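You operate a simulated robot arm through the tools that you are given. There is no shell and no other tool.

You run a simulated two-armed robot. Do the job below in one go: nothing can be reset, and whatever is moved stays where it is left.

TASK
Pick up the black cup stand with one hand, pass it to the other hand and put it on the top of the long desk. Take the green metal box on the top of the plug bench and put it away on the board of the high shelf. Put the grey connector on top of the yellow effect box. Lift the grey bin lid open. Any order will do. Set down upright: black cup stand, grey connector.

Only the result counts: the job must be done as asked and must still hold three seconds after the hand-in. Knocking over, shifting, dropping, spilling or breaking anything else fails it. Lids that push on must go on centred and level and be pressed home; caps that screw on are set level and turned clockwise until they are tight.

THE ROBOT
Two 7-joint arms with two-finger grippers on one trunk, on a base that drives. Base frame: it is fixed to the floor where the robot stands at the start and does not move with it; the origin is under the middle of the robot, x ahead of it, y to its left, z up; the surface under the hand at the start is at about z = 730. Readings come in mm, degrees, newtons and seconds.
The left shoulder is at the start at [24, 218, 1105], the right one opposite. With the tool pointing down near the work surface each hand reaches from about 100 to 760 mm from the robot's upright axis, wherever it stands, measured 20 degrees to its own side. Places, roughly: black cup stand (10x10x12 cm) [600, 0, 700]; board of the high shelf (25x37 cm) [-6440, 280, 1700]; green metal box (6x9x5 cm) [-100, 1100, 900]; grey bin lid [-3900, -3500, 400]; grey connector (3x3x6 cm) [-600, 1000, 900]; top of the long desk [-1200, -3800, 700]; yellow effect box [-3750, 1000, 750]. Payload 2.2 kg a hand.
The TCP of each hand is the grasp point between the finger pads, 19 mm short of the fingertips. In the tool frame z runs along the fingers and y along their closing line. Largest opening 116 mm; the body of the gripper starts 70 mm behind the TCP.
Orientation is that of the tool frame in the base frame, as a unit quaternion [x, y, z, w]. With the fingers straight down and closing along the base's y, the tool's x points along the base's -x, its y along +y and its z along -z.

THE INTERFACE
- The arms move only by the tool move_arm. It takes "left_rows", "right_rows" or both (then of equal length, played together; a hand with none holds still); each is a list of rows, each a list of 7 numbers: the shift along the tool's x, y, z in units of 400 mm (1.0 is 400 mm), then the turn, a rotation vector about the tool's x, y, z in units of 90 degrees (1.0 is 90 degrees), then the opening, from 0 (shut) to 1 (fully open). In form: [[tx, ty, tz, rx, ry, rz, claw], ...]. A call has 1 to 20 rows; each row is the pose to reach, as a shift and turn from the pose commanded when the call began, along the tool's axes at that moment. A call with a number of a shift or a turn outside -1 to 1 is refused whole. Each row takes 0.2 s and may step no farther than 50 mm and 8.6 degrees from the row before; otherwise, or with a gripper value out of range, the whole call is refused. A pose out of reach is approached as far as the arm can. The call stops where the force on the tool passes 40 N (or 10 N more than at its start, if that is more) or the arm is blocked; 0.2 s more then pass. Each finger halts on what it meets, pressing with about 22 N; the grip force reading is that of the motor and also rises with nothing between the fingers. The clock runs only during rows and for 0.2 s after the last one: add rows that repeat a pose to give the fingers time. The reply holds the time, the measured pose of the TCP, the force on the tool along the base axes, the opening and the grip force, in the units named above and with some noise, with the torque about the TCP (base axes, N m) and any sound that the robot's microphone picked up, and new pictures: "pictures" is both (left out), scene, wrist or none (wrist: the cameras of the hands that moved).
- Cameras (640 x 400 px; columns grow to the right, rows downward): "scene" is now at [99.1, 70, 1272.7]; the picture's right is [0.76, -0.65, -0.00], its down [-0.39, -0.45, -0.80] and it looks along [0.52, 0.61, -0.59] (base axes); focal length 214 px, centre (320, 200). "left" rides on the left gripper at [69, 15, -97] in its tool frame; the picture's right is [-0.21, 0.98, 0.00], its down [-0.76, -0.17, -0.63] and it looks along [-0.62, -0.14, 0.77] (tool axes); focal length 251 px, centre (320, 200). "right" rides on the right gripper at [69, -15, -97] in its tool frame; the picture's right is [0.21, 0.98, 0.00], its down [-0.76, 0.17, -0.63] and it looks along [-0.62, 0.14, 0.78] (tool axes); focal length 251 px, centre (320, 200). There is no depth. A picture from a camera that has moved, and an enlarged one, comes with that camera's place and axes in the base frame and with its lens.
- slide_trunk(by): slides the trunk up (or, below 0, down) by that many mm; the arms and the scene camera ride with it, the base frame stays. It gives what a move gives, with no picture.
- roll_base(legs): drives the robot by 1 to 6 legs, each [ahead, left, turn to the left] in mm, mm and degrees, along the robot's own axes; the way and the turn of a leg run together, so that a leg with both is an arc; at most 1500 mm and 180 degrees a leg. The arms and the cameras ride along, it lands a little off, and it stops where it bumps. It gives what a move gives, and a new picture of the scene camera.
- turn_head(pan, tilt): turns the head with the scene camera to pan (to the left, within 80 degrees either way) and tilt (down, from -29 to 69), counted from straight ahead of the robot. It gives what a move gives, and a new picture of the scene camera.
- enlarge(camera, box): a new picture of the part [left, top, right, bottom] of that camera's present view, enlarged. No time passes.
- hand_in(): hands the job in; it is judged then, once.

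Places have to be worked out from the pictures, the camera data and where the tool is seen. Open the grippers and draw the arms clear of the work before you hand the job in, unless the task says otherwise.

The tools are called after "Emit:" by a JSON object that holds its "op" and its "data". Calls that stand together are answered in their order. move_arm: Moves the arms, as the interface text tells. Its arguments: {"type":"object","properties":{"left_rows":{"type":"array"},"right_rows":{"type":"array"},"pictures":{"type":"string","enum":["both","scene","wrist","none"]}},"required":[]} The other tools are called the same way: slide_trunk (by) slides the trunk up or down; roll_base (legs) drives the base; turn_head (pan, tilt) turns the head that bears the scene camera; enlarge (camera, box) takes an enlarged picture of a part of a camera's view; hand_in () hands the job in.

At the start:

```text
time_s: 0.0
left_eef_pos: [400.5, 463.8, 1103.2]
left_orientation: [0.0, 1.0, -0.001, -0.001]
left_force: [-0.1, -0.7, 0.3]
left_moment: [0.02, -0.01, 0.01]
left_grip_width: 116.3
left_gripper_force: 0.0
right_eef_pos: [474.4, 11.8, 1095.3]
right_orientation: [-0.001, 1.0, 0.0, 0.001]
right_force: [0.3, -0.6, -0.2]
right_moment: [0.01, -0.03, 0.04]
right_grip_width: 116.1
right_gripper_force: 0.0
trunk travel left (down, up): [-250.0, 240.0]
robot x, y, heading: [-3.6, -1.4, 0.0]
head pan, tilt: [49.7, 36.3]
```

scene: 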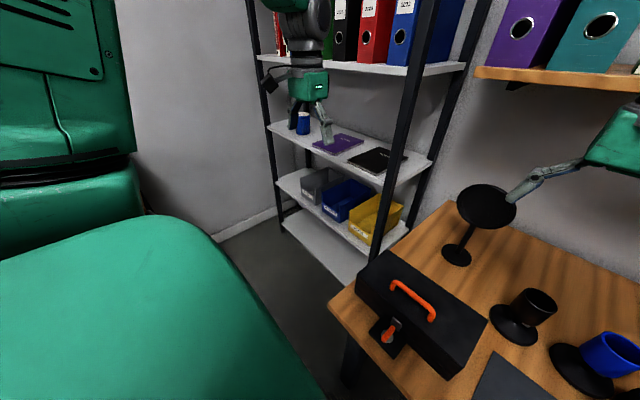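
right: 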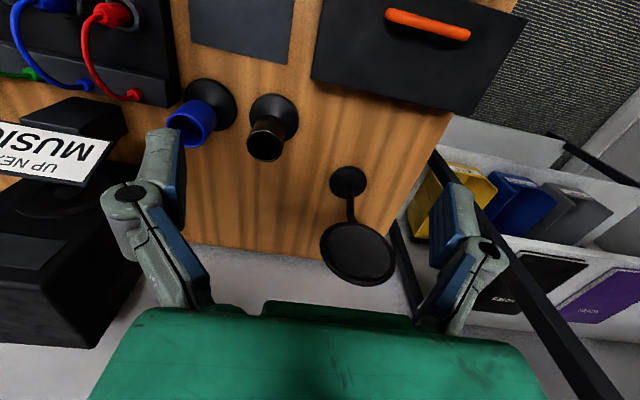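
left: 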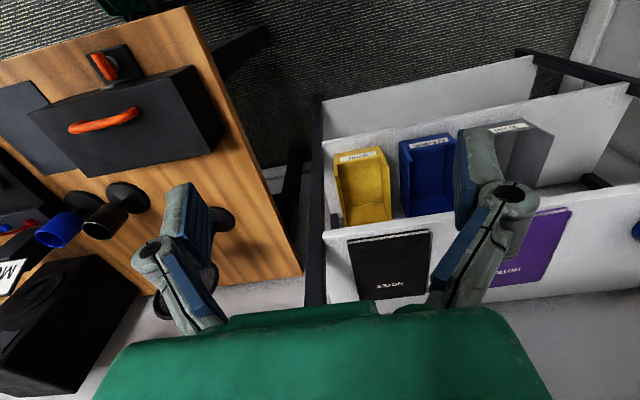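

I start by looking around: the desk ahead seems to carry a toolbox, tilted cups on stands and a round pop-filter-like thing. I turn the head to straight ahead and down to see the bench where the black cup stand is.

Emit:
{"op": "turn_head", "data": {"pan": 0, "tilt": 40}}

```text
time_s: 1.2
left_eef_pos: [397.3, 461.4, 1104.1]
left_orientation: [0.0, 1.0, 0.0, 0.001]
left_force: [1.3, -0.2, 0.6]
left_moment: [-0.03, 0.01, 0.02]
left_grip_width: 115.9
left_gripper_force: 0.1
right_eef_pos: [470.7, 9.1, 1096.9]
right_orientation: [0.0, 1.0, 0.0, 0.001]
right_force: [-0.2, -0.2, -0.4]
right_moment: [-0.01, 0.0, 0.03]
right_grip_width: 116.0
right_gripper_force: 0.0
trunk travel left (down, up): [-250.0, 240.0]
robot x, y, heading: [1.3, 3.0, -0.2]
head pan, tilt: [0.0, 40.0]
camera scene: at [127.6, 3.4, 1267.1], right [0.0, -1.0, 0.0], down [-0.65, 0.0, -0.76], along [0.76, 0.0, -0.65], focal length 214 px, centre (320, 200)
```

scene: 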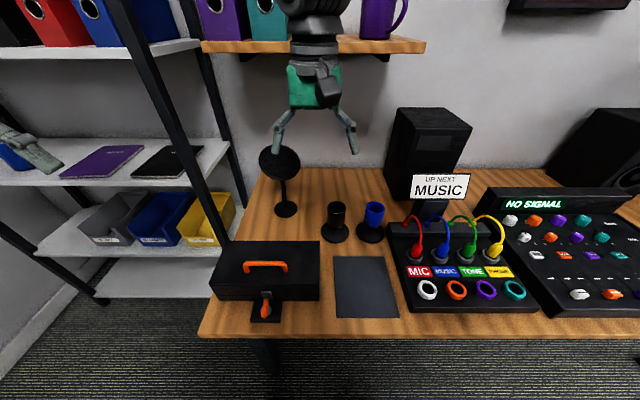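

The black cup on a round foot at about pixel (335,222) matches the cup stand's place. I enlarge it and its surroundings.

Emit:
{"op": "enlarge", "data": {"camera": "scene", "box": [260, 140, 420, 260]}}

Emit:
{"op": "enlarge", "data": {"camera": "right", "box": [140, 60, 420, 240]}}

Emit:
{"op": "enlarge", "data": {"camera": "scene", "box": [380, 80, 640, 320]}}

```text
3.33 times, centred on (340, 200) of scene
camera zoom: at [127.6, 3.4, 1267.1], right [0.0, -1.0, 0.0], down [-0.65, 0.0, -0.76], along [0.76, 0.0, -0.65], focal length 715 px, centre (253, 200)
```

zoom: 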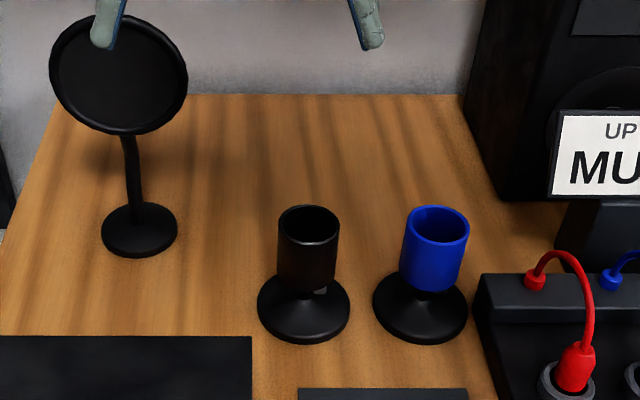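

```text
2.22 times, centred on (280, 150) of right
camera zoom: at [402.5, -3.3, 1193.2], right [-0.21, 0.98, 0.0], down [0.76, 0.17, 0.63], along [0.62, 0.14, -0.77], focal length 559 px, centre (409, 311)
```

zoom: 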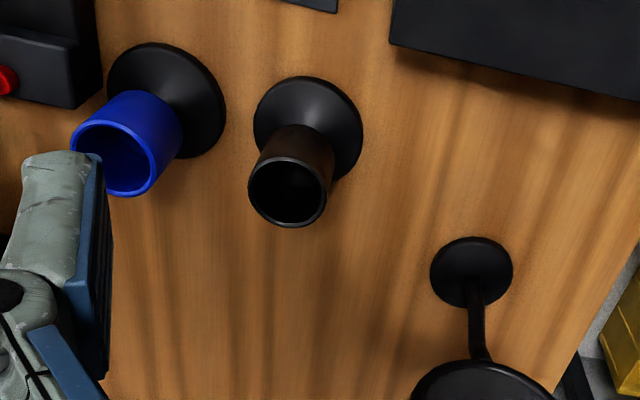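

```text
1.67 times, centred on (510, 200) of scene
camera zoom: at [127.6, 3.4, 1267.1], right [0.0, -1.0, 0.0], down [-0.65, 0.0, -0.76], along [0.76, 0.0, -0.65], focal length 358 px, centre (3, 200)
```

zoom: 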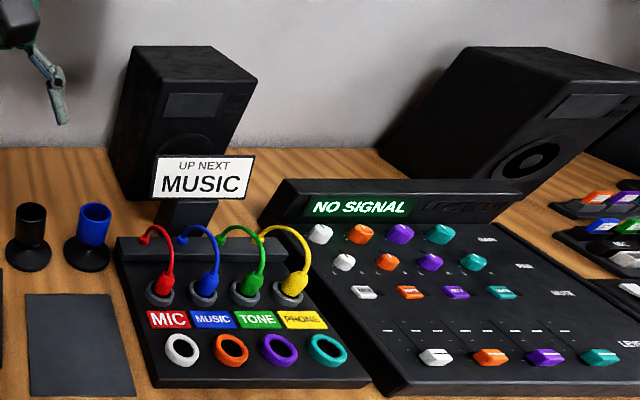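

The black cup stand stands at about (585, -45), cup body about 54 mm wide from z≈790 to 850. Before touching anything I look left and right to learn the surroundings.

Emit:
{"op": "turn_head", "data": {"pan": 80, "tilt": 20}}

Emit:
{"op": "turn_head", "data": {"pan": -80, "tilt": 20}}

```text
time_s: 2.7
left_eef_pos: [396.8, 461.2, 1105.0]
left_orientation: [0.0, 1.0, 0.0, 0.001]
left_force: [-0.2, 1.1, -1.3]
left_moment: [0.0, -0.02, 0.03]
left_grip_width: 115.9
left_gripper_force: 0.0
right_eef_pos: [471.1, 10.9, 1096.5]
right_orientation: [0.0, 1.0, 0.001, 0.001]
right_force: [-0.4, -0.1, 0.3]
right_moment: [0.02, 0.03, 0.01]
right_grip_width: 116.1
right_gripper_force: 0.1
trunk travel left (down, up): [-250.0, 240.0]
robot x, y, heading: [1.6, -2.9, -0.1]
head pan, tilt: [80.0, 20.0]
camera scene: at [58.8, 95.2, 1298.5], right [0.98, -0.17, 0.0], down [-0.06, -0.34, -0.94], along [0.16, 0.92, -0.34], focal length 214 px, centre (320, 200)
```

scene: 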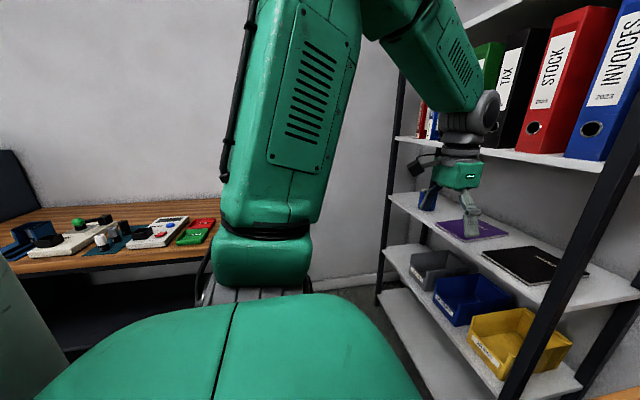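

```text
time_s: 5.2
left_eef_pos: [397.0, 461.3, 1104.1]
left_orientation: [-0.001, 1.0, 0.0, 0.001]
left_force: [0.2, -0.2, -0.3]
left_moment: [0.02, 0.03, -0.02]
left_grip_width: 115.8
left_gripper_force: 0.1
right_eef_pos: [472.2, 10.4, 1096.8]
right_orientation: [0.0, 1.0, 0.0, 0.001]
right_force: [0.3, 0.1, -0.3]
right_moment: [-0.03, 0.0, -0.01]
right_grip_width: 116.0
right_gripper_force: 0.0
trunk travel left (down, up): [-250.0, 240.0]
robot x, y, heading: [-2.3, 1.7, -0.1]
head pan, tilt: [-80.0, 20.0]
camera scene: at [58.8, -88.4, 1299.0], right [-0.98, -0.17, 0.0], down [-0.06, 0.33, -0.94], along [0.16, -0.93, -0.34], focal length 214 px, centre (320, 200)
```

scene: 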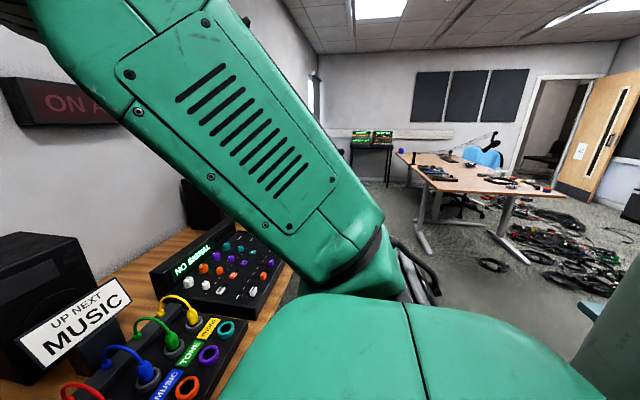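

The plug bench is to my left, the long desk behind on the right. First the cup stand: I move the right hand above it at about (586,-45,950), narrowing the opening to spare the blue cup next to it.

Emit:
{"op": "move_arm", "data": {"right_rows": [[-0.0575, -0.0275, 0.075, 0, 0, 0, 0.95], [-0.115, -0.055, 0.15, 0, 0, 0, 0.9], [-0.1725, -0.0825, 0.225, 0, 0, 0, 0.85], [-0.23, -0.11, 0.3, 0, 0, 0, 0.8], [-0.2875, -0.1375, 0.375, 0, 0, 0, 0.75], [-0.2875, -0.1375, 0.375, 0, 0, 0, 0.75]]}}

Emit:
{"op": "turn_head", "data": {"pan": 0, "tilt": 40}}

```text
time_s: 6.6
left_eef_pos: [395.9, 461.6, 1104.9]
left_orientation: [0.0, 1.0, 0.0, 0.001]
left_force: [0.0, 0.3, 0.2]
left_moment: [-0.02, -0.02, 0.02]
left_grip_width: 115.9
left_gripper_force: 0.1
right_eef_pos: [587.4, -43.6, 946.6]
right_orientation: [0.0, 1.0, 0.0, 0.002]
right_force: [0.4, -0.2, 0.8]
right_moment: [0.03, -0.01, 0.01]
right_grip_width: 87.1
right_gripper_force: 0.1
trunk travel left (down, up): [-250.0, 240.0]
robot x, y, heading: [1.5, -1.9, -0.0]
head pan, tilt: [-80.0, 20.0]
camera scene: at [58.7, -88.7, 1299.0], right [-0.98, -0.17, 0.0], down [-0.06, 0.34, -0.94], along [0.16, -0.93, -0.34], focal length 214 px, centre (320, 200)
camera right: at [518.2, -57.5, 1043.2], right [-0.22, 0.98, 0.0], down [0.75, 0.17, 0.63], along [0.62, 0.14, -0.77], focal length 251 px, centre (320, 200)
```

scene: 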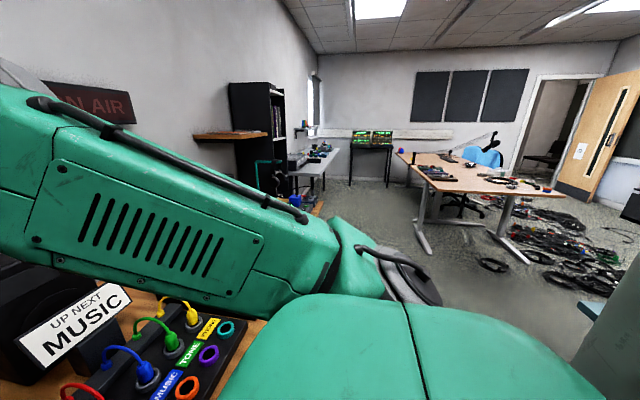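
right: 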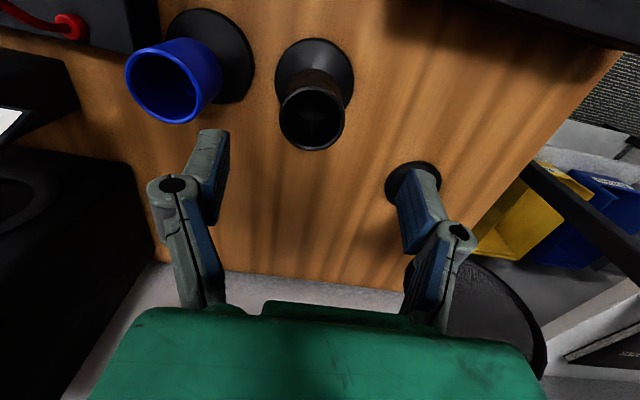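

```text
time_s: 8.1
left_eef_pos: [397.8, 462.1, 1104.7]
left_orientation: [0.0, 1.0, 0.0, 0.001]
left_force: [0.3, 0.5, 0.5]
left_moment: [-0.01, 0.0, 0.02]
left_grip_width: 115.9
left_gripper_force: 0.1
right_eef_pos: [587.1, -43.3, 946.7]
right_orientation: [0.0, 1.0, 0.001, 0.001]
right_force: [-0.3, 0.0, -0.5]
right_moment: [0.02, -0.01, 0.0]
right_grip_width: 87.1
right_gripper_force: 0.1
trunk travel left (down, up): [-250.0, 240.0]
robot x, y, heading: [1.9, 2.5, -0.1]
head pan, tilt: [0.0, 40.0]
camera scene: at [128.3, 3.2, 1267.1], right [0.0, -1.0, 0.0], down [-0.65, 0.0, -0.76], along [0.76, 0.0, -0.65], focal length 214 px, centre (320, 200)
```

scene: 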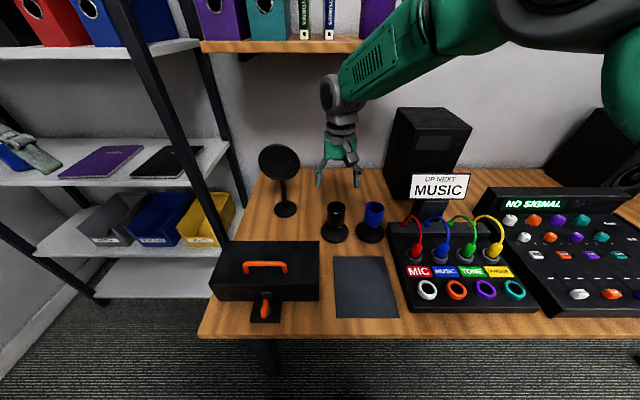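

The wrist picture puts the cup's rim at about (590,-48). I enlarge both views for a better fix before going down.

Emit:
{"op": "enlarge", "data": {"camera": "right", "box": [240, 20, 400, 160]}}

Emit:
{"op": "enlarge", "data": {"camera": "scene", "box": [290, 120, 410, 250]}}

```text
2.86 times, centred on (320, 90) of right
camera zoom: at [518.8, -57.5, 1042.8], right [-0.21, 0.98, 0.0], down [0.76, 0.17, 0.63], along [0.62, 0.14, -0.77], focal length 718 px, centre (320, 514)
```

zoom: 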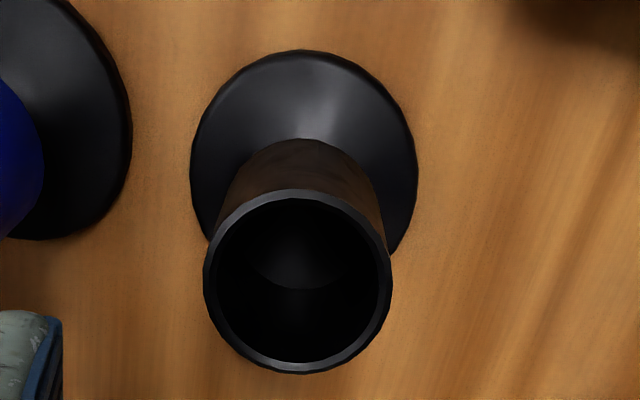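

```text
3.08 times, centred on (350, 185) of scene
camera zoom: at [128.3, 3.2, 1267.1], right [0.0, -1.0, 0.0], down [-0.65, 0.0, -0.76], along [0.76, 0.0, -0.65], focal length 660 px, centre (228, 246)
```

zoom: 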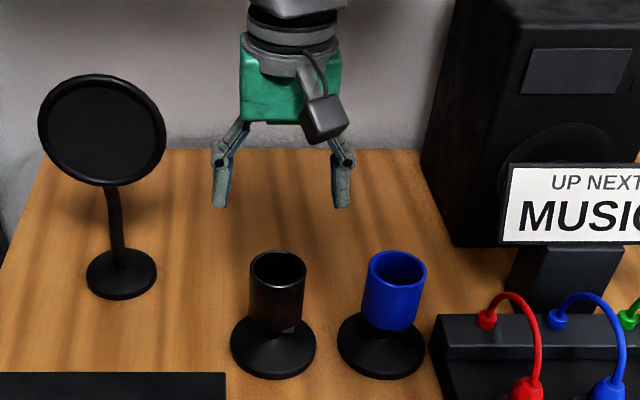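

Both views agree on the cup at about (589,-46) with its rim near z=850. I lower the right hand straight over it to z≈832 with fingers either side in y.

Emit:
{"op": "move_arm", "data": {"right_rows": [[-0.005, -0.006, 0.08, 0, 0, 0, 0.75], [-0.005, -0.006, 0.16, 0, 0, 0, 0.75], [-0.005, -0.006, 0.23, 0, 0, 0, 0.75], [-0.005, -0.006, 0.285, 0, 0, 0, 0.75], [-0.005, -0.006, 0.285, 0, 0, 0, 0.75]]}}

```text
time_s: 9.3
left_eef_pos: [396.4, 462.2, 1103.8]
left_orientation: [0.0, 1.0, 0.0, 0.001]
left_force: [-0.3, 0.6, 0.3]
left_moment: [0.0, 0.03, 0.02]
left_grip_width: 115.9
left_gripper_force: 0.0
right_eef_pos: [590.3, -47.7, 831.8]
right_orientation: [-0.001, 1.0, -0.001, 0.001]
right_force: [0.7, -0.2, -0.7]
right_moment: [-0.03, -0.01, 0.0]
right_grip_width: 86.7
right_gripper_force: 0.0
trunk travel left (down, up): [-250.0, 240.0]
robot x, y, heading: [2.8, 3.3, 0.1]
head pan, tilt: [0.0, 40.0]
camera scene: at [128.0, 3.3, 1267.1], right [0.0, -1.0, 0.0], down [-0.65, 0.0, -0.76], along [0.76, 0.0, -0.65], focal length 214 px, centre (320, 200)
camera right: at [520.8, -61.7, 928.1], right [-0.21, 0.98, 0.0], down [0.76, 0.17, 0.63], along [0.62, 0.14, -0.77], focal length 251 px, centre (320, 200)
```

scene: 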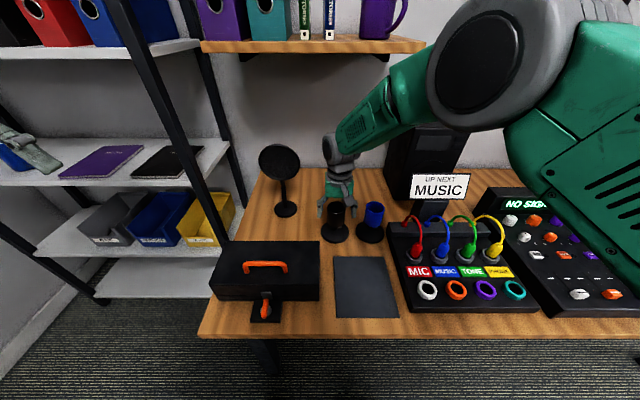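
right: 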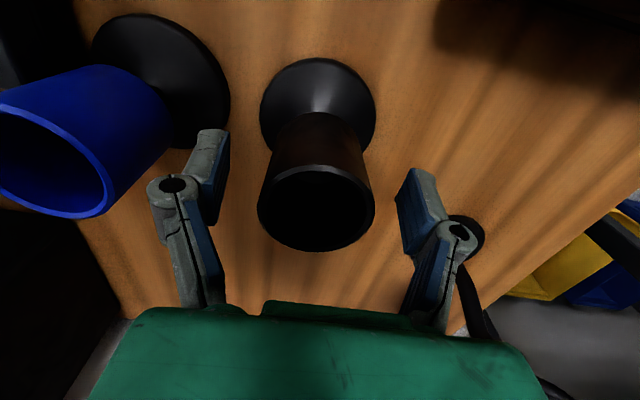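

The cup sits centred between the fingers (rim about 18 mm above the TCP). I close the right gripper.

Emit:
{"op": "move_arm", "data": {"right_rows": [[0, 0, 0, 0, 0, 0, 0.5], [0, 0, 0, 0, 0, 0, 0.3], [0, 0, 0, 0, 0, 0, 0.3], [0, 0, 0, 0, 0, 0, 0.3]], "pictures": "wrist"}}

```text
time_s: 10.3
left_eef_pos: [397.2, 462.8, 1104.6]
left_orientation: [0.001, 1.0, 0.001, 0.001]
left_force: [-0.5, 0.6, -0.2]
left_moment: [0.0, 0.0, 0.01]
left_grip_width: 115.9
left_gripper_force: 0.0
right_eef_pos: [589.6, -47.5, 831.6]
right_orientation: [-0.001, 1.0, 0.0, 0.001]
right_force: [0.9, 1.2, 0.3]
right_moment: [0.17, -0.16, 0.04]
right_grip_width: 54.7
right_gripper_force: 22.5
trunk travel left (down, up): [-250.0, 240.0]
robot x, y, heading: [1.0, -0.3, -0.1]
head pan, tilt: [0.0, 40.0]
camera right: at [521.3, -61.6, 927.8], right [-0.22, 0.98, 0.0], down [0.76, 0.17, 0.63], along [0.62, 0.14, -0.77], focal length 251 px, centre (320, 200)
```

right: 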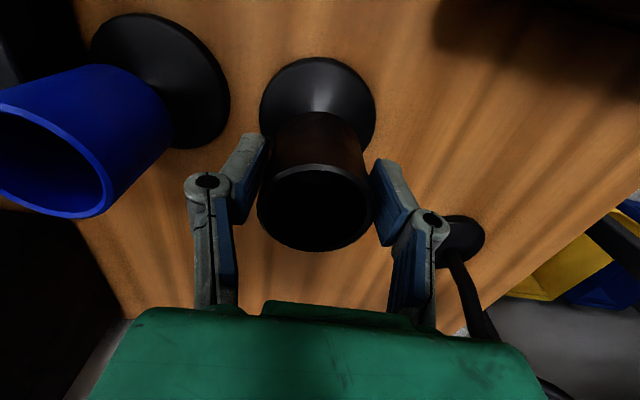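

Held with 22 N at 54.7 mm. I lift it straight up 160 mm.

Emit:
{"op": "move_arm", "data": {"right_rows": [[0, 0, -0.05, 0, 0, 0, 0.3], [0, 0, -0.12, 0, 0, 0, 0.3], [0, 0, -0.2, 0, 0, 0, 0.3], [0, 0, -0.3, 0, 0, 0, 0.3], [0, 0, -0.4, 0, 0, 0, 0.3], [0, 0, -0.4, 0, 0, 0, 0.3]]}}

```text
time_s: 11.7
left_eef_pos: [397.3, 462.1, 1104.2]
left_orientation: [0.0, 1.0, 0.0, 0.0]
left_force: [0.8, 0.0, 0.9]
left_moment: [0.02, 0.04, 0.0]
left_grip_width: 115.8
left_gripper_force: 0.2
right_eef_pos: [590.4, -46.3, 992.6]
right_orientation: [0.0, 1.0, 0.002, -0.001]
right_force: [-0.4, -0.3, 0.1]
right_moment: [-0.02, 0.01, -0.01]
right_grip_width: 35.1
right_gripper_force: 0.1
trunk travel left (down, up): [-250.0, 240.0]
robot x, y, heading: [-0.2, -0.3, 0.2]
head pan, tilt: [0.0, 40.0]
camera scene: at [128.7, 3.3, 1267.0], right [0.0, -1.0, 0.0], down [-0.65, 0.0, -0.76], along [0.76, 0.0, -0.65], focal length 214 px, centre (320, 200)
camera right: at [521.1, -60.4, 1089.0], right [-0.21, 0.98, 0.0], down [0.76, 0.17, 0.63], along [0.62, 0.14, -0.77], focal length 251 px, centre (320, 200)
```

scene: 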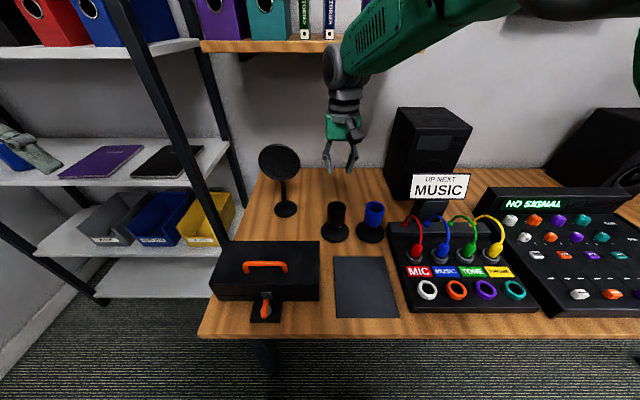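
right: 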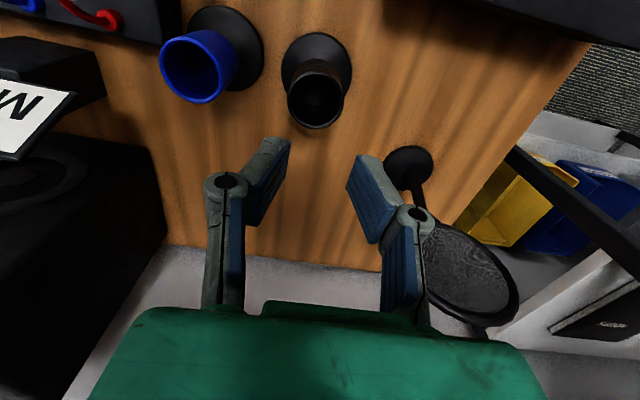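

The fingers slid off: triangulating the rim from three views gives (599,-46,838), so I gripped too high and off to one side. The stand has not moved; I go down again to (599,-46,808), centred, and grip deeper.

Emit:
{"op": "move_arm", "data": {"right_rows": [[-0.02, 0, 0, 0, 0, 0, 0.75], [-0.0215, 0, 0.1, 0, 0, 0, 0.75], [-0.0215, 0, 0.2, 0, 0, 0, 0.75], [-0.0215, 0, 0.3, 0, 0, 0, 0.75], [-0.0215, 0, 0.38, 0, 0, 0, 0.75], [-0.0215, 0, 0.44, 0, 0, 0, 0.75], [-0.0215, 0, 0.46, 0, 0, 0, 0.75], [-0.0215, 0, 0.46, 0, 0, 0, 0.75]]}}

```text
time_s: 13.5
left_eef_pos: [397.8, 462.7, 1104.6]
left_orientation: [0.0, 1.0, 0.0, 0.001]
left_force: [-0.4, -0.6, 0.7]
left_moment: [0.02, -0.02, -0.01]
left_grip_width: 116.2
left_gripper_force: 0.1
right_eef_pos: [595.6, -45.4, 809.8]
right_orientation: [0.0, 1.0, 0.0, 0.0]
right_force: [0.6, -0.1, -0.9]
right_moment: [0.0, -0.01, -0.01]
right_grip_width: 87.0
right_gripper_force: 0.1
trunk travel left (down, up): [-250.0, 240.0]
robot x, y, heading: [4.2, 1.6, 0.1]
head pan, tilt: [0.0, 40.0]
camera scene: at [128.5, 3.4, 1267.0], right [0.0, -1.0, 0.0], down [-0.65, 0.0, -0.76], along [0.76, 0.0, -0.65], focal length 214 px, centre (320, 200)
camera right: at [528.5, -59.3, 905.7], right [-0.21, 0.98, 0.0], down [0.76, 0.17, 0.63], along [0.62, 0.14, -0.77], focal length 251 px, centre (320, 200)
```

scene: 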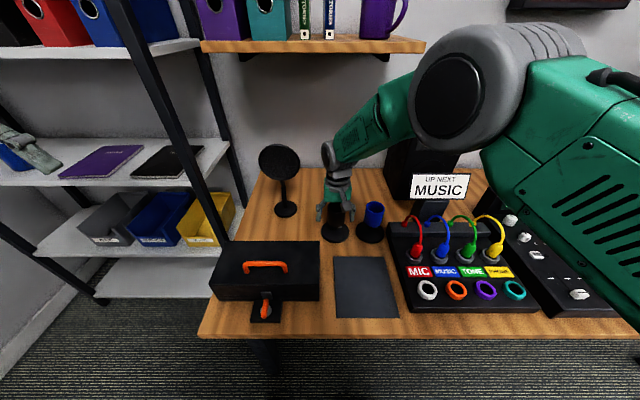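
right: 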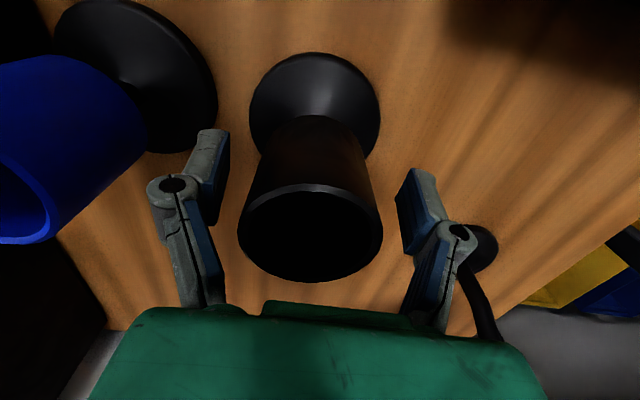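

Rim now reads at (600,-47), TCP at (596,-45,810). I shift 3 mm forward and close again.

Emit:
{"op": "move_arm", "data": {"right_rows": [[-0.008, -0.003, 0.0, 0, 0, 0, 0.65], [-0.008, -0.003, 0.0, 0, 0, 0, 0.4], [-0.008, -0.003, 0.0, 0, 0, 0, 0.2], [-0.008, -0.003, 0.0, 0, 0, 0, 0.0], [-0.008, -0.003, 0.0, 0, 0, 0, 0.0], [-0.008, -0.003, 0.0, 0, 0, 0, 0.0], [-0.008, -0.003, -0.01, 0, 0, 0, 0.0], [-0.008, -0.003, -0.02, 0, 0, 0, 0.0], [-0.008, -0.003, -0.03, 0, 0, 0, 0.0], [-0.008, -0.003, -0.04, 0, 0, 0, 0.0], [-0.008, -0.003, -0.05, 0, 0, 0, 0.0]]}}

```text
time_s: 15.9
left_eef_pos: [396.8, 462.4, 1104.9]
left_orientation: [0.0, 1.0, 0.0, 0.001]
left_force: [0.2, 0.1, 0.2]
left_moment: [-0.03, -0.03, 0.0]
left_grip_width: 116.4
left_gripper_force: 0.0
right_eef_pos: [601.2, -46.0, 827.3]
right_orientation: [0.0, 1.0, 0.0, 0.0]
right_force: [-0.3, -0.4, -5.1]
right_moment: [0.05, 0.01, 0.0]
right_grip_width: 54.8
right_gripper_force: 22.0
trunk travel left (down, up): [-250.0, 240.0]
robot x, y, heading: [-2.0, 1.2, 0.1]
head pan, tilt: [0.0, 40.0]
camera scene: at [129.1, 3.4, 1266.9], right [0.0, -1.0, 0.0], down [-0.65, 0.0, -0.76], along [0.76, 0.0, -0.65], focal length 214 px, centre (320, 200)
camera right: at [532.0, -60.8, 925.1], right [-0.22, 0.98, 0.0], down [0.76, 0.17, 0.63], along [0.62, 0.14, -0.77], focal length 251 px, centre (320, 200)
```

scene: 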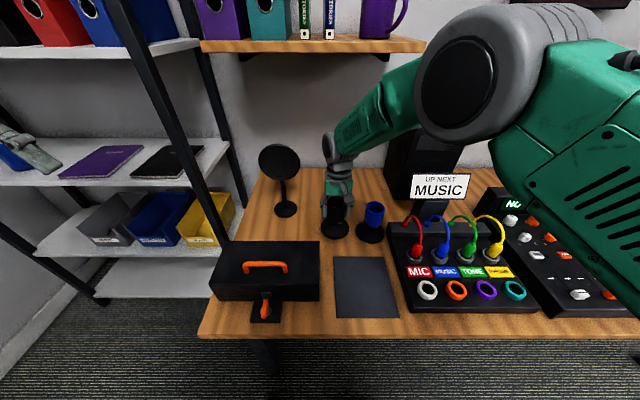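
right: 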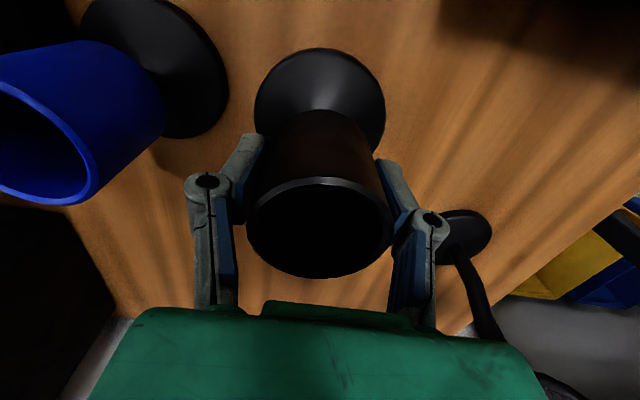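

It holds now, with about 5 N of weight on the hand. I lift on gently to about z=990.

Emit:
{"op": "move_arm", "data": {"right_rows": [[0, 0, -0.03, 0, 0, 0, 0], [0, 0, -0.07, 0, 0, 0, 0], [0, 0, -0.12, 0, 0, 0, 0], [0, 0, -0.17, 0, 0, 0, 0], [0, 0, -0.22, 0, 0, 0, 0], [0, 0, -0.27, 0, 0, 0, 0], [0, 0, -0.32, 0, 0, 0, 0], [0, 0, -0.36, 0, 0, 0, 0], [0, 0, -0.39, 0, 0, 0, 0], [0, 0, -0.4, 0, 0, 0, 0]]}}

```text
time_s: 18.1
left_eef_pos: [397.5, 462.9, 1103.6]
left_orientation: [0.0, 1.0, 0.0, 0.001]
left_force: [0.6, 0.2, -0.4]
left_moment: [-0.03, -0.01, -0.01]
left_grip_width: 115.8
left_gripper_force: 0.0
right_eef_pos: [600.6, -47.7, 989.1]
right_orientation: [0.0, 1.0, 0.0, 0.002]
right_force: [-0.4, -0.1, -3.9]
right_moment: [0.01, 0.01, 0.04]
right_grip_width: 54.8
right_gripper_force: 22.1
trunk travel left (down, up): [-250.0, 240.0]
robot x, y, heading: [-2.3, -0.2, -0.0]
head pan, tilt: [0.0, 40.0]
camera scene: at [129.1, 3.3, 1266.9], right [0.0, -1.0, 0.0], down [-0.65, 0.0, -0.76], along [0.76, 0.0, -0.65], focal length 214 px, centre (320, 200)
camera right: at [531.9, -60.9, 1085.9], right [-0.22, 0.98, 0.0], down [0.76, 0.17, 0.63], along [0.62, 0.14, -0.77], focal length 251 px, centre (320, 200)
```

scene: 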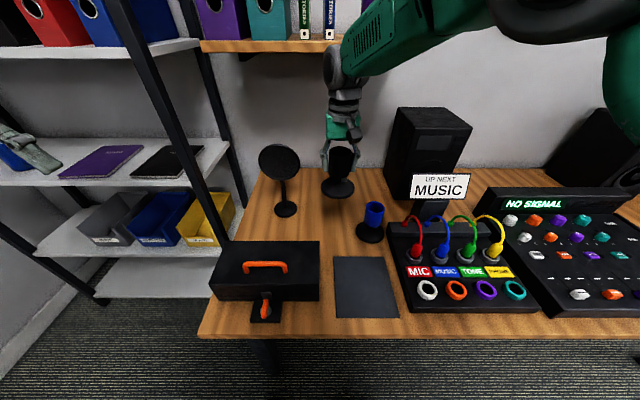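
right: 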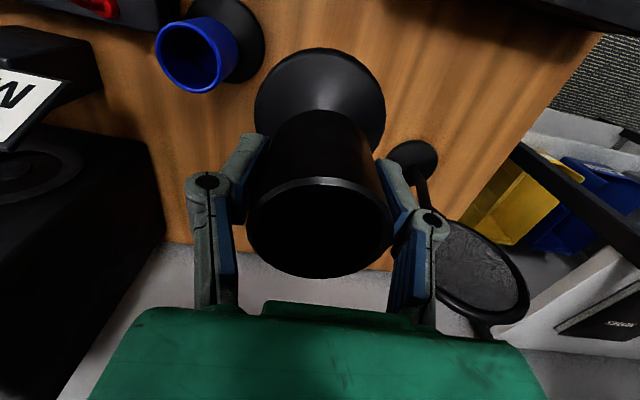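

The stand is lifted and steady. I bring it back to (500,-47,989) while the left hand turns to point right (fingers along -y, camera upwards, closing along x) at about (450,300,1000) for the hand-over.

Emit:
{"op": "move_arm", "data": {"left_rows": [[-0.009, -0.027, 0.017, 0.0513, 0.0513, -0.0513, 1], [-0.018, -0.054, 0.035, 0.1026, 0.1026, -0.1026, 1], [-0.027, -0.081, 0.052, 0.154, 0.154, -0.154, 1], [-0.035, -0.108, 0.069, 0.2053, 0.2053, -0.2053, 1], [-0.044, -0.135, 0.087, 0.2566, 0.2566, -0.2566, 1], [-0.053, -0.162, 0.104, 0.3079, 0.3079, -0.3079, 1], [-0.062, -0.189, 0.121, 0.3592, 0.3592, -0.3592, 1], [-0.071, -0.216, 0.139, 0.4106, 0.4106, -0.4106, 1], [-0.08, -0.243, 0.156, 0.4619, 0.4619, -0.4619, 1], [-0.088, -0.27, 0.173, 0.5132, 0.5132, -0.5132, 1], [-0.097, -0.297, 0.191, 0.5645, 0.5645, -0.5645, 1], [-0.106, -0.324, 0.208, 0.6158, 0.6158, -0.6158, 1], [-0.115, -0.351, 0.225, 0.6672, 0.6672, -0.6672, 1], [-0.124, -0.378, 0.243, 0.7185, 0.7185, -0.7185, 1], [-0.1325, -0.405, 0.26, 0.7698, 0.7698, -0.7698, 1]], "right_rows": [[0.01, 0, 0, 0, 0, 0, 0], [0.03, 0, 0, 0, 0, 0, 0], [0.05, 0, 0, 0, 0, 0, 0], [0.07, 0, 0, 0, 0, 0, 0], [0.09, 0, 0, 0, 0, 0, 0], [0.11, 0, 0, 0, 0, 0, 0], [0.13, 0, 0, 0, 0, 0, 0], [0.15, 0, 0, 0, 0, 0, 0], [0.17, 0, 0, 0, 0, 0, 0], [0.19, 0, 0, 0, 0, 0, 0], [0.21, 0, 0, 0, 0, 0, 0], [0.23, 0, 0, 0, 0, 0, 0], [0.24, 0, 0, 0, 0, 0, 0], [0.25, 0, 0, 0, 0, 0, 0], [0.25, 0, 0, 0, 0, 0, 0]]}}

```text
time_s: 21.3
left_eef_pos: [451.3, 300.0, 998.8]
left_orientation: [0.501, -0.498, 0.501, 0.5]
left_force: [-0.7, 0.0, 0.2]
left_moment: [-0.01, 0.02, -0.02]
left_grip_width: 116.2
left_gripper_force: 0.0
right_eef_pos: [501.4, -46.7, 988.0]
right_orientation: [-0.001, 1.0, 0.001, 0.001]
right_force: [0.5, 0.5, -5.2]
right_moment: [0.04, 0.0, 0.02]
right_grip_width: 54.6
right_gripper_force: 22.4
trunk travel left (down, up): [-250.0, 240.0]
robot x, y, heading: [-4.3, -5.2, 0.1]
head pan, tilt: [0.0, 40.0]
camera scene: at [129.3, 4.9, 1266.9], right [0.0, -1.0, 0.0], down [-0.65, 0.0, -0.76], along [0.76, 0.0, -0.65], focal length 214 px, centre (320, 200)
camera right: at [431.8, -60.4, 1085.2], right [-0.22, 0.98, 0.0], down [0.76, 0.17, 0.63], along [0.62, 0.14, -0.77], focal length 251 px, centre (320, 200)
camera left: at [436.0, 397.9, 1068.5], right [-0.98, 0.0, -0.21], down [0.16, 0.63, -0.76], along [0.14, -0.78, -0.62], focal length 251 px, centre (320, 200)
```

scene: 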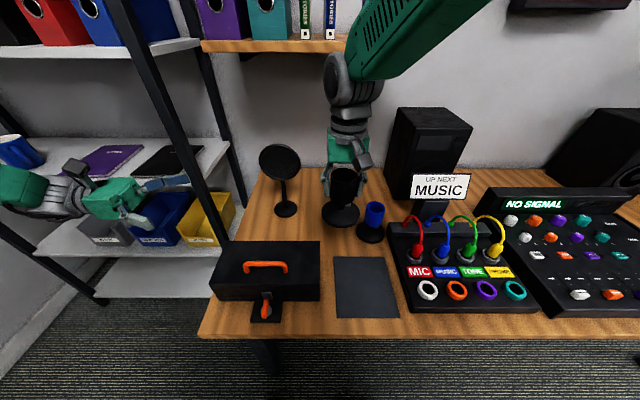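
right: 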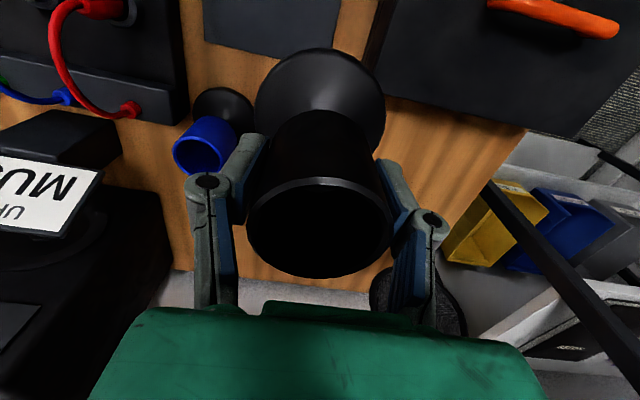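
left: 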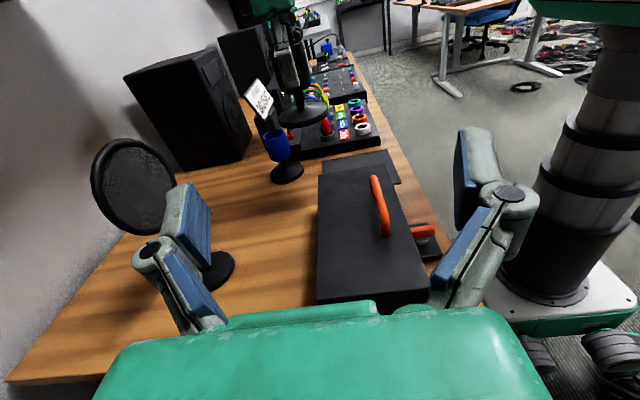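

The left hand points right as wanted. I bring it to (501,100,976), in line with the cup.

Emit:
{"op": "move_arm", "data": {"left_rows": [[-0.0115, -0.025, 0.1, 0, 0, 0, 1], [-0.023, -0.05, 0.2, 0, 0, 0, 1], [-0.0345, -0.075, 0.3, 0, 0, 0, 1], [-0.046, -0.1, 0.4, 0, 0, 0, 1], [-0.0575, -0.125, 0.5, 0, 0, 0, 1], [-0.0575, -0.125, 0.5, 0, 0, 0, 1]]}}

```text
time_s: 22.7
left_eef_pos: [502.0, 98.5, 976.7]
left_orientation: [-0.499, 0.501, -0.501, -0.499]
left_force: [-0.6, -0.2, -0.2]
left_moment: [0.02, 0.01, -0.02]
left_grip_width: 116.0
left_gripper_force: 0.0
right_eef_pos: [501.1, -47.9, 989.6]
right_orientation: [0.001, 1.0, 0.001, 0.001]
right_force: [0.0, 0.1, -4.7]
right_moment: [-0.02, 0.02, 0.02]
right_grip_width: 54.6
right_gripper_force: 22.9
trunk travel left (down, up): [-250.0, 240.0]
robot x, y, heading: [-0.9, -1.4, 0.0]
head pan, tilt: [0.0, 40.0]
camera scene: at [129.2, 2.5, 1267.0], right [0.0, -1.0, 0.0], down [-0.65, 0.0, -0.76], along [0.76, 0.0, -0.65], focal length 214 px, centre (320, 200)
camera left: at [486.7, 195.9, 1045.7], right [-0.98, 0.0, -0.22], down [0.17, 0.63, -0.76], along [0.14, -0.77, -0.62], focal length 251 px, centre (320, 200)
```

scene: 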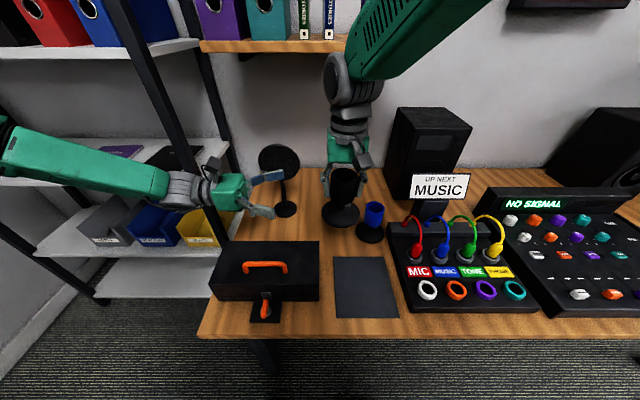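
left: 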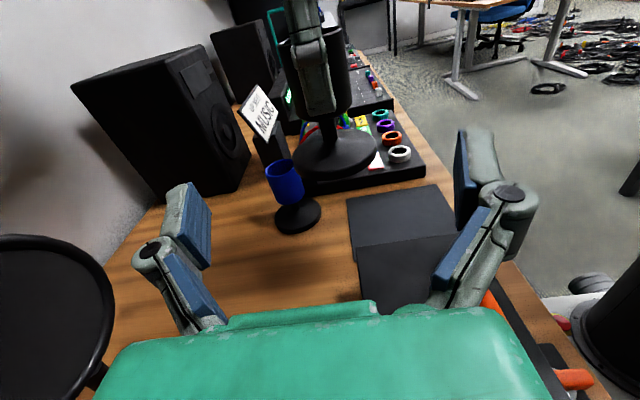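

I enlarge the left view on the cup to check its height and side alignment.

Emit:
{"op": "enlarge", "data": {"camera": "left", "box": [240, 0, 400, 200]}}

Emit:
{"op": "enlarge", "data": {"camera": "scene", "box": [180, 80, 400, 240]}}

```text
2.00 times, centred on (320, 100) of left
camera zoom: at [486.7, 195.9, 1045.7], right [-0.98, 0.0, -0.22], down [0.17, 0.63, -0.76], along [0.14, -0.77, -0.62], focal length 503 px, centre (320, 400)
```

zoom: 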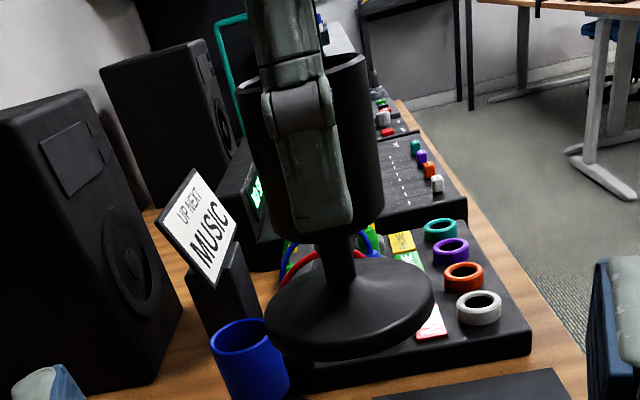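

```text
2.50 times, centred on (290, 160) of scene
camera zoom: at [129.2, 2.5, 1267.0], right [0.0, -1.0, 0.0], down [-0.65, 0.0, -0.76], along [0.76, 0.0, -0.65], focal length 536 px, centre (395, 300)
```

zoom: 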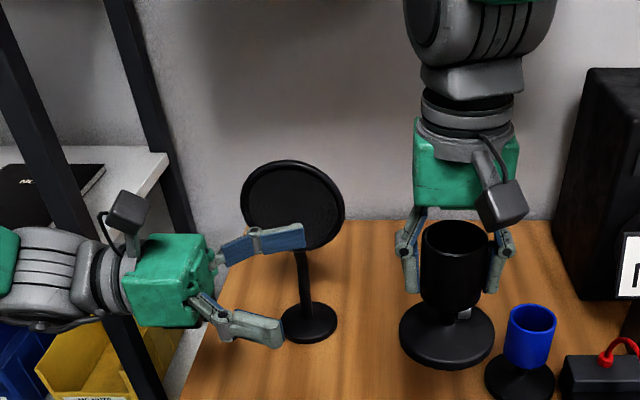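

The cup spans z≈962–1018 with axis at x≈501, and the left hand is at x=502, z=977. I advance it to y≈-42 with the fingers straddling the cup.

Emit:
{"op": "move_arm", "data": {"left_rows": [[0.0075, 0.0025, 0.06, 0, 0, 0, 1], [0.0075, 0.0025, 0.12, 0, 0, 0, 1], [0.0075, 0.0025, 0.18, 0, 0, 0, 1], [0.0075, 0.0025, 0.24, 0, 0, 0, 1], [0.0075, 0.0025, 0.3, 0, 0, 0, 1], [0.0075, 0.0025, 0.35, 0, 0, 0, 1], [0.0075, 0.0025, 0.35, 0, 0, 0, 1]]}}

Emit:
{"op": "enlarge", "data": {"camera": "scene", "box": [220, 80, 420, 240]}}

```text
time_s: 24.3
left_eef_pos: [501.1, -41.1, 980.3]
left_orientation: [-0.499, 0.501, -0.5, -0.5]
left_force: [0.3, 0.5, -0.4]
left_moment: [-0.02, -0.02, 0.0]
left_grip_width: 115.8
left_gripper_force: 0.0
right_eef_pos: [501.9, -46.7, 989.4]
right_orientation: [0.001, 1.0, 0.001, 0.0]
right_force: [-0.3, -0.7, -4.8]
right_moment: [0.03, 0.03, 0.0]
right_grip_width: 54.6
right_gripper_force: 22.3
trunk travel left (down, up): [-250.0, 240.0]
robot x, y, heading: [-0.4, -0.8, -0.0]
head pan, tilt: [0.0, 40.0]
camera scene: at [129.6, 2.0, 1266.9], right [0.0, -1.0, 0.0], down [-0.65, 0.0, -0.76], along [0.76, 0.0, -0.65], focal length 214 px, centre (320, 200)
camera left: at [485.1, 56.1, 1049.8], right [-0.98, 0.0, -0.22], down [0.17, 0.63, -0.76], along [0.14, -0.77, -0.62], focal length 251 px, centre (320, 200)
```

scene: 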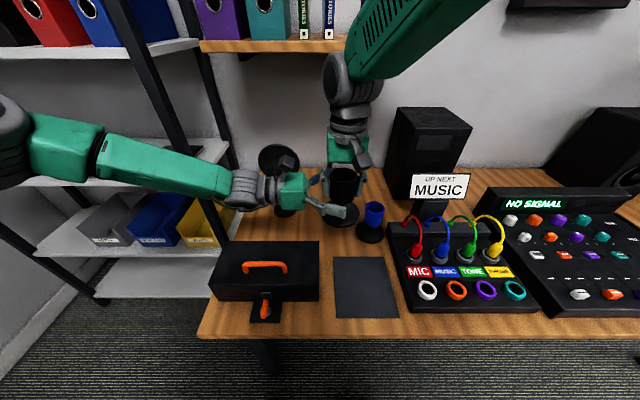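
left: 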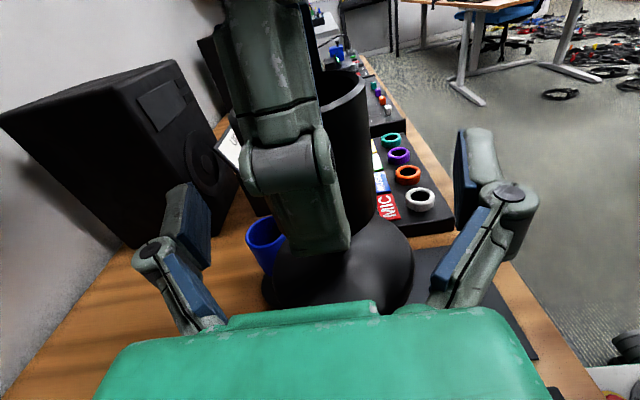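

```text
2.50 times, centred on (320, 160) of scene
camera zoom: at [129.6, 2.0, 1266.9], right [0.0, -1.0, 0.0], down [-0.65, 0.0, -0.76], along [0.76, 0.0, -0.65], focal length 536 px, centre (320, 300)
```

zoom: 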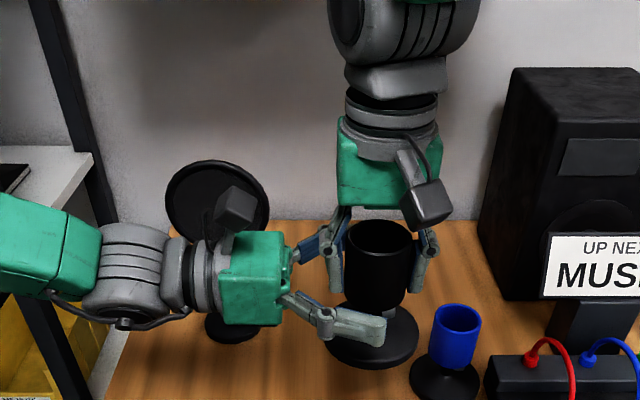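

The fingers straddle the cup without contact. I close the left gripper onto it, holding the right still.

Emit:
{"op": "move_arm", "data": {"left_rows": [[0, 0, 0, 0, 0, 0, 0.7], [0, 0, 0, 0, 0, 0, 0.55], [0, 0, 0, 0, 0, 0, 0.45], [0, 0, 0, 0, 0, 0, 0.3], [0, 0, 0, 0, 0, 0, 0.0], [0, 0, 0, 0, 0, 0, 0.0], [0, 0, 0, 0, 0, 0, 0.0]]}}

Emit:
{"op": "enlarge", "data": {"camera": "scene", "box": [220, 80, 420, 240]}}

```text
time_s: 25.9
left_eef_pos: [499.8, -39.8, 979.7]
left_orientation: [0.501, -0.5, 0.5, 0.499]
left_force: [10.5, -2.3, 0.3]
left_moment: [0.05, 0.34, 0.06]
left_grip_width: 53.3
left_gripper_force: 22.0
right_eef_pos: [501.7, -48.3, 988.7]
right_orientation: [0.0, 1.0, 0.001, 0.0]
right_force: [-10.3, 2.8, -1.4]
right_moment: [0.07, -0.29, 0.02]
right_grip_width: 54.8
right_gripper_force: 22.2
trunk travel left (down, up): [-250.0, 240.0]
robot x, y, heading: [1.9, 0.9, 0.2]
head pan, tilt: [0.0, 40.0]
camera scene: at [129.7, 2.1, 1266.9], right [0.0, -1.0, 0.0], down [-0.65, 0.0, -0.76], along [0.76, 0.0, -0.65], focal length 214 px, centre (320, 200)
camera left: at [485.5, 56.2, 1049.5], right [-0.98, 0.0, -0.22], down [0.17, 0.63, -0.76], along [0.14, -0.77, -0.62], focal length 251 px, centre (320, 200)
```

scene: 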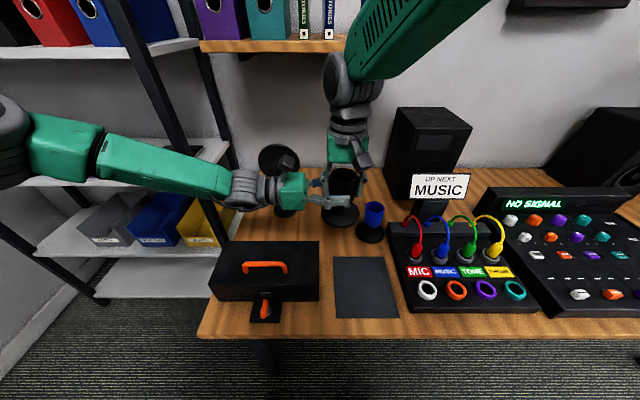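
left: 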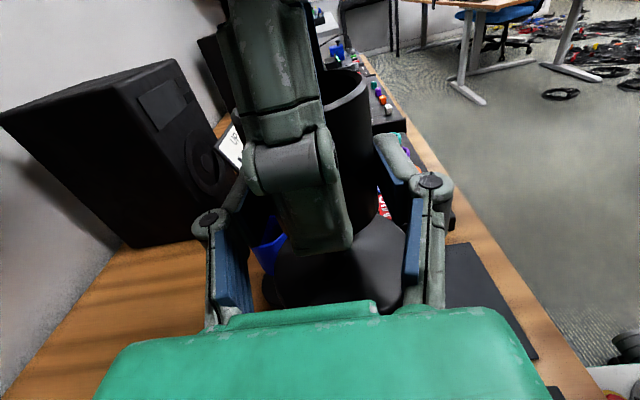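

```text
2.50 times, centred on (320, 160) of scene
camera zoom: at [129.7, 2.1, 1266.9], right [0.0, -1.0, 0.0], down [-0.65, 0.0, -0.76], along [0.76, 0.0, -0.65], focal length 536 px, centre (320, 300)
```

zoom: 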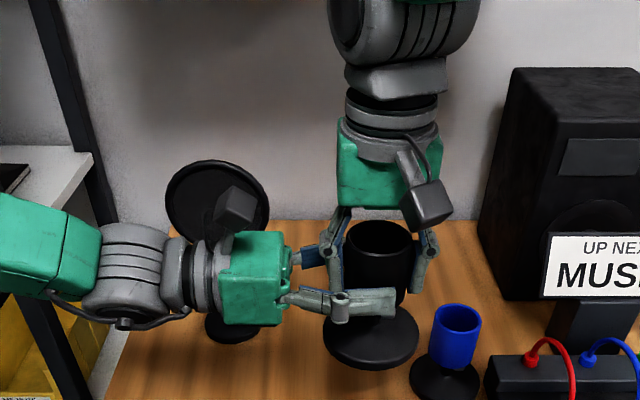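

Left holds the cup at 53 mm with 22 N. I open the right gripper partially (it stays clear of the left palm), then draw it straight up.

Emit:
{"op": "move_arm", "data": {"right_rows": [[0, 0, 0, 0, 0, 0, 0.55], [0, 0, 0, 0, 0, 0, 0.65], [0, 0, 0, 0, 0, 0, 0.65], [0, 0, -0.04, 0, 0, 0, 0.65], [0, 0, -0.1, 0, 0, 0, 0.65], [0, 0, -0.18, 0, 0, 0, 0.65], [0, 0, -0.27, 0, 0, 0, 0.65], [0, 0, -0.36, 0, 0, 0, 0.65], [0, 0, -0.36, 0, 0, 0, 0.65]]}}

Emit:
{"op": "enlarge", "data": {"camera": "scene", "box": [220, 80, 420, 240]}}

```text
time_s: 27.9
left_eef_pos: [500.2, -41.2, 979.8]
left_orientation: [-0.5, 0.5, -0.5, -0.499]
left_force: [0.0, -1.4, -0.1]
left_moment: [0.03, 0.04, -0.02]
left_grip_width: 52.8
left_gripper_force: 22.1
right_eef_pos: [501.6, -47.2, 1131.4]
right_orientation: [0.001, 1.0, 0.0, 0.001]
right_force: [0.0, 0.1, -0.4]
right_moment: [0.01, 0.02, -0.01]
right_grip_width: 75.5
right_gripper_force: 0.2
trunk travel left (down, up): [-250.0, 240.0]
robot x, y, heading: [0.8, 0.3, 0.1]
head pan, tilt: [0.0, 40.0]
camera scene: at [129.8, 1.9, 1266.8], right [0.0, -1.0, 0.0], down [-0.65, 0.0, -0.76], along [0.76, 0.0, -0.65], focal length 214 px, centre (320, 200)
camera right: at [432.9, -60.3, 1228.9], right [-0.21, 0.98, 0.0], down [0.76, 0.17, 0.63], along [0.62, 0.14, -0.77], focal length 251 px, centre (320, 200)
```

scene: 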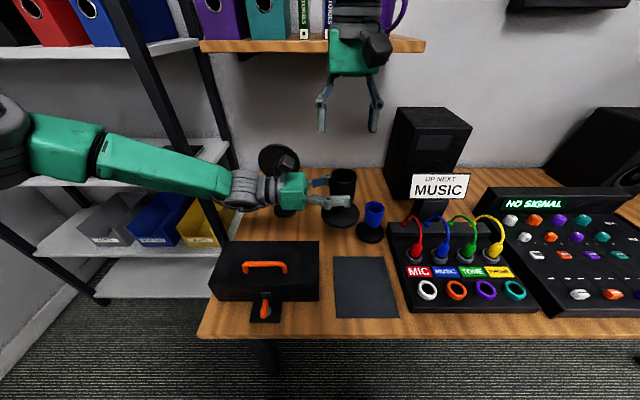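
right: 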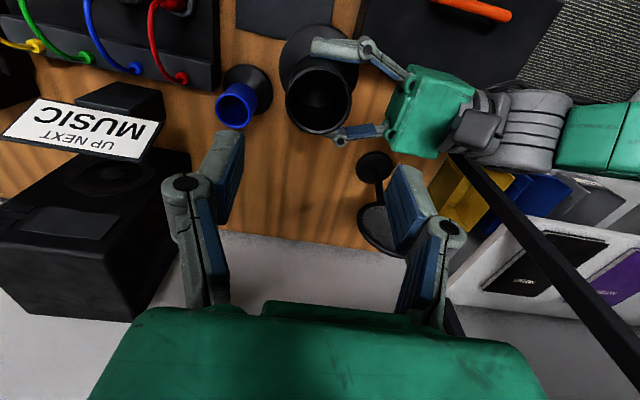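

```text
2.50 times, centred on (320, 160) of scene
camera zoom: at [129.8, 1.9, 1266.8], right [0.0, -1.0, 0.0], down [-0.65, 0.0, -0.76], along [0.76, 0.0, -0.65], focal length 536 px, centre (320, 300)
```

zoom: 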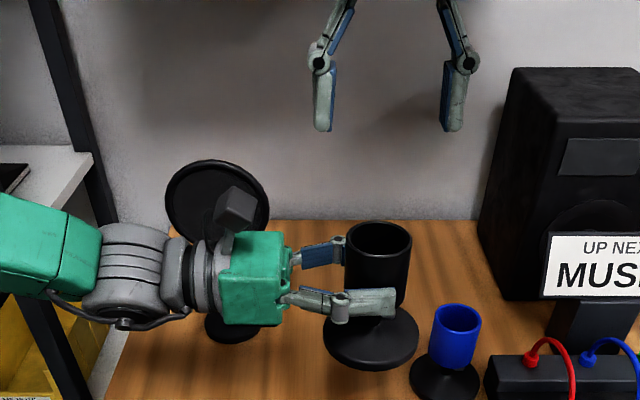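

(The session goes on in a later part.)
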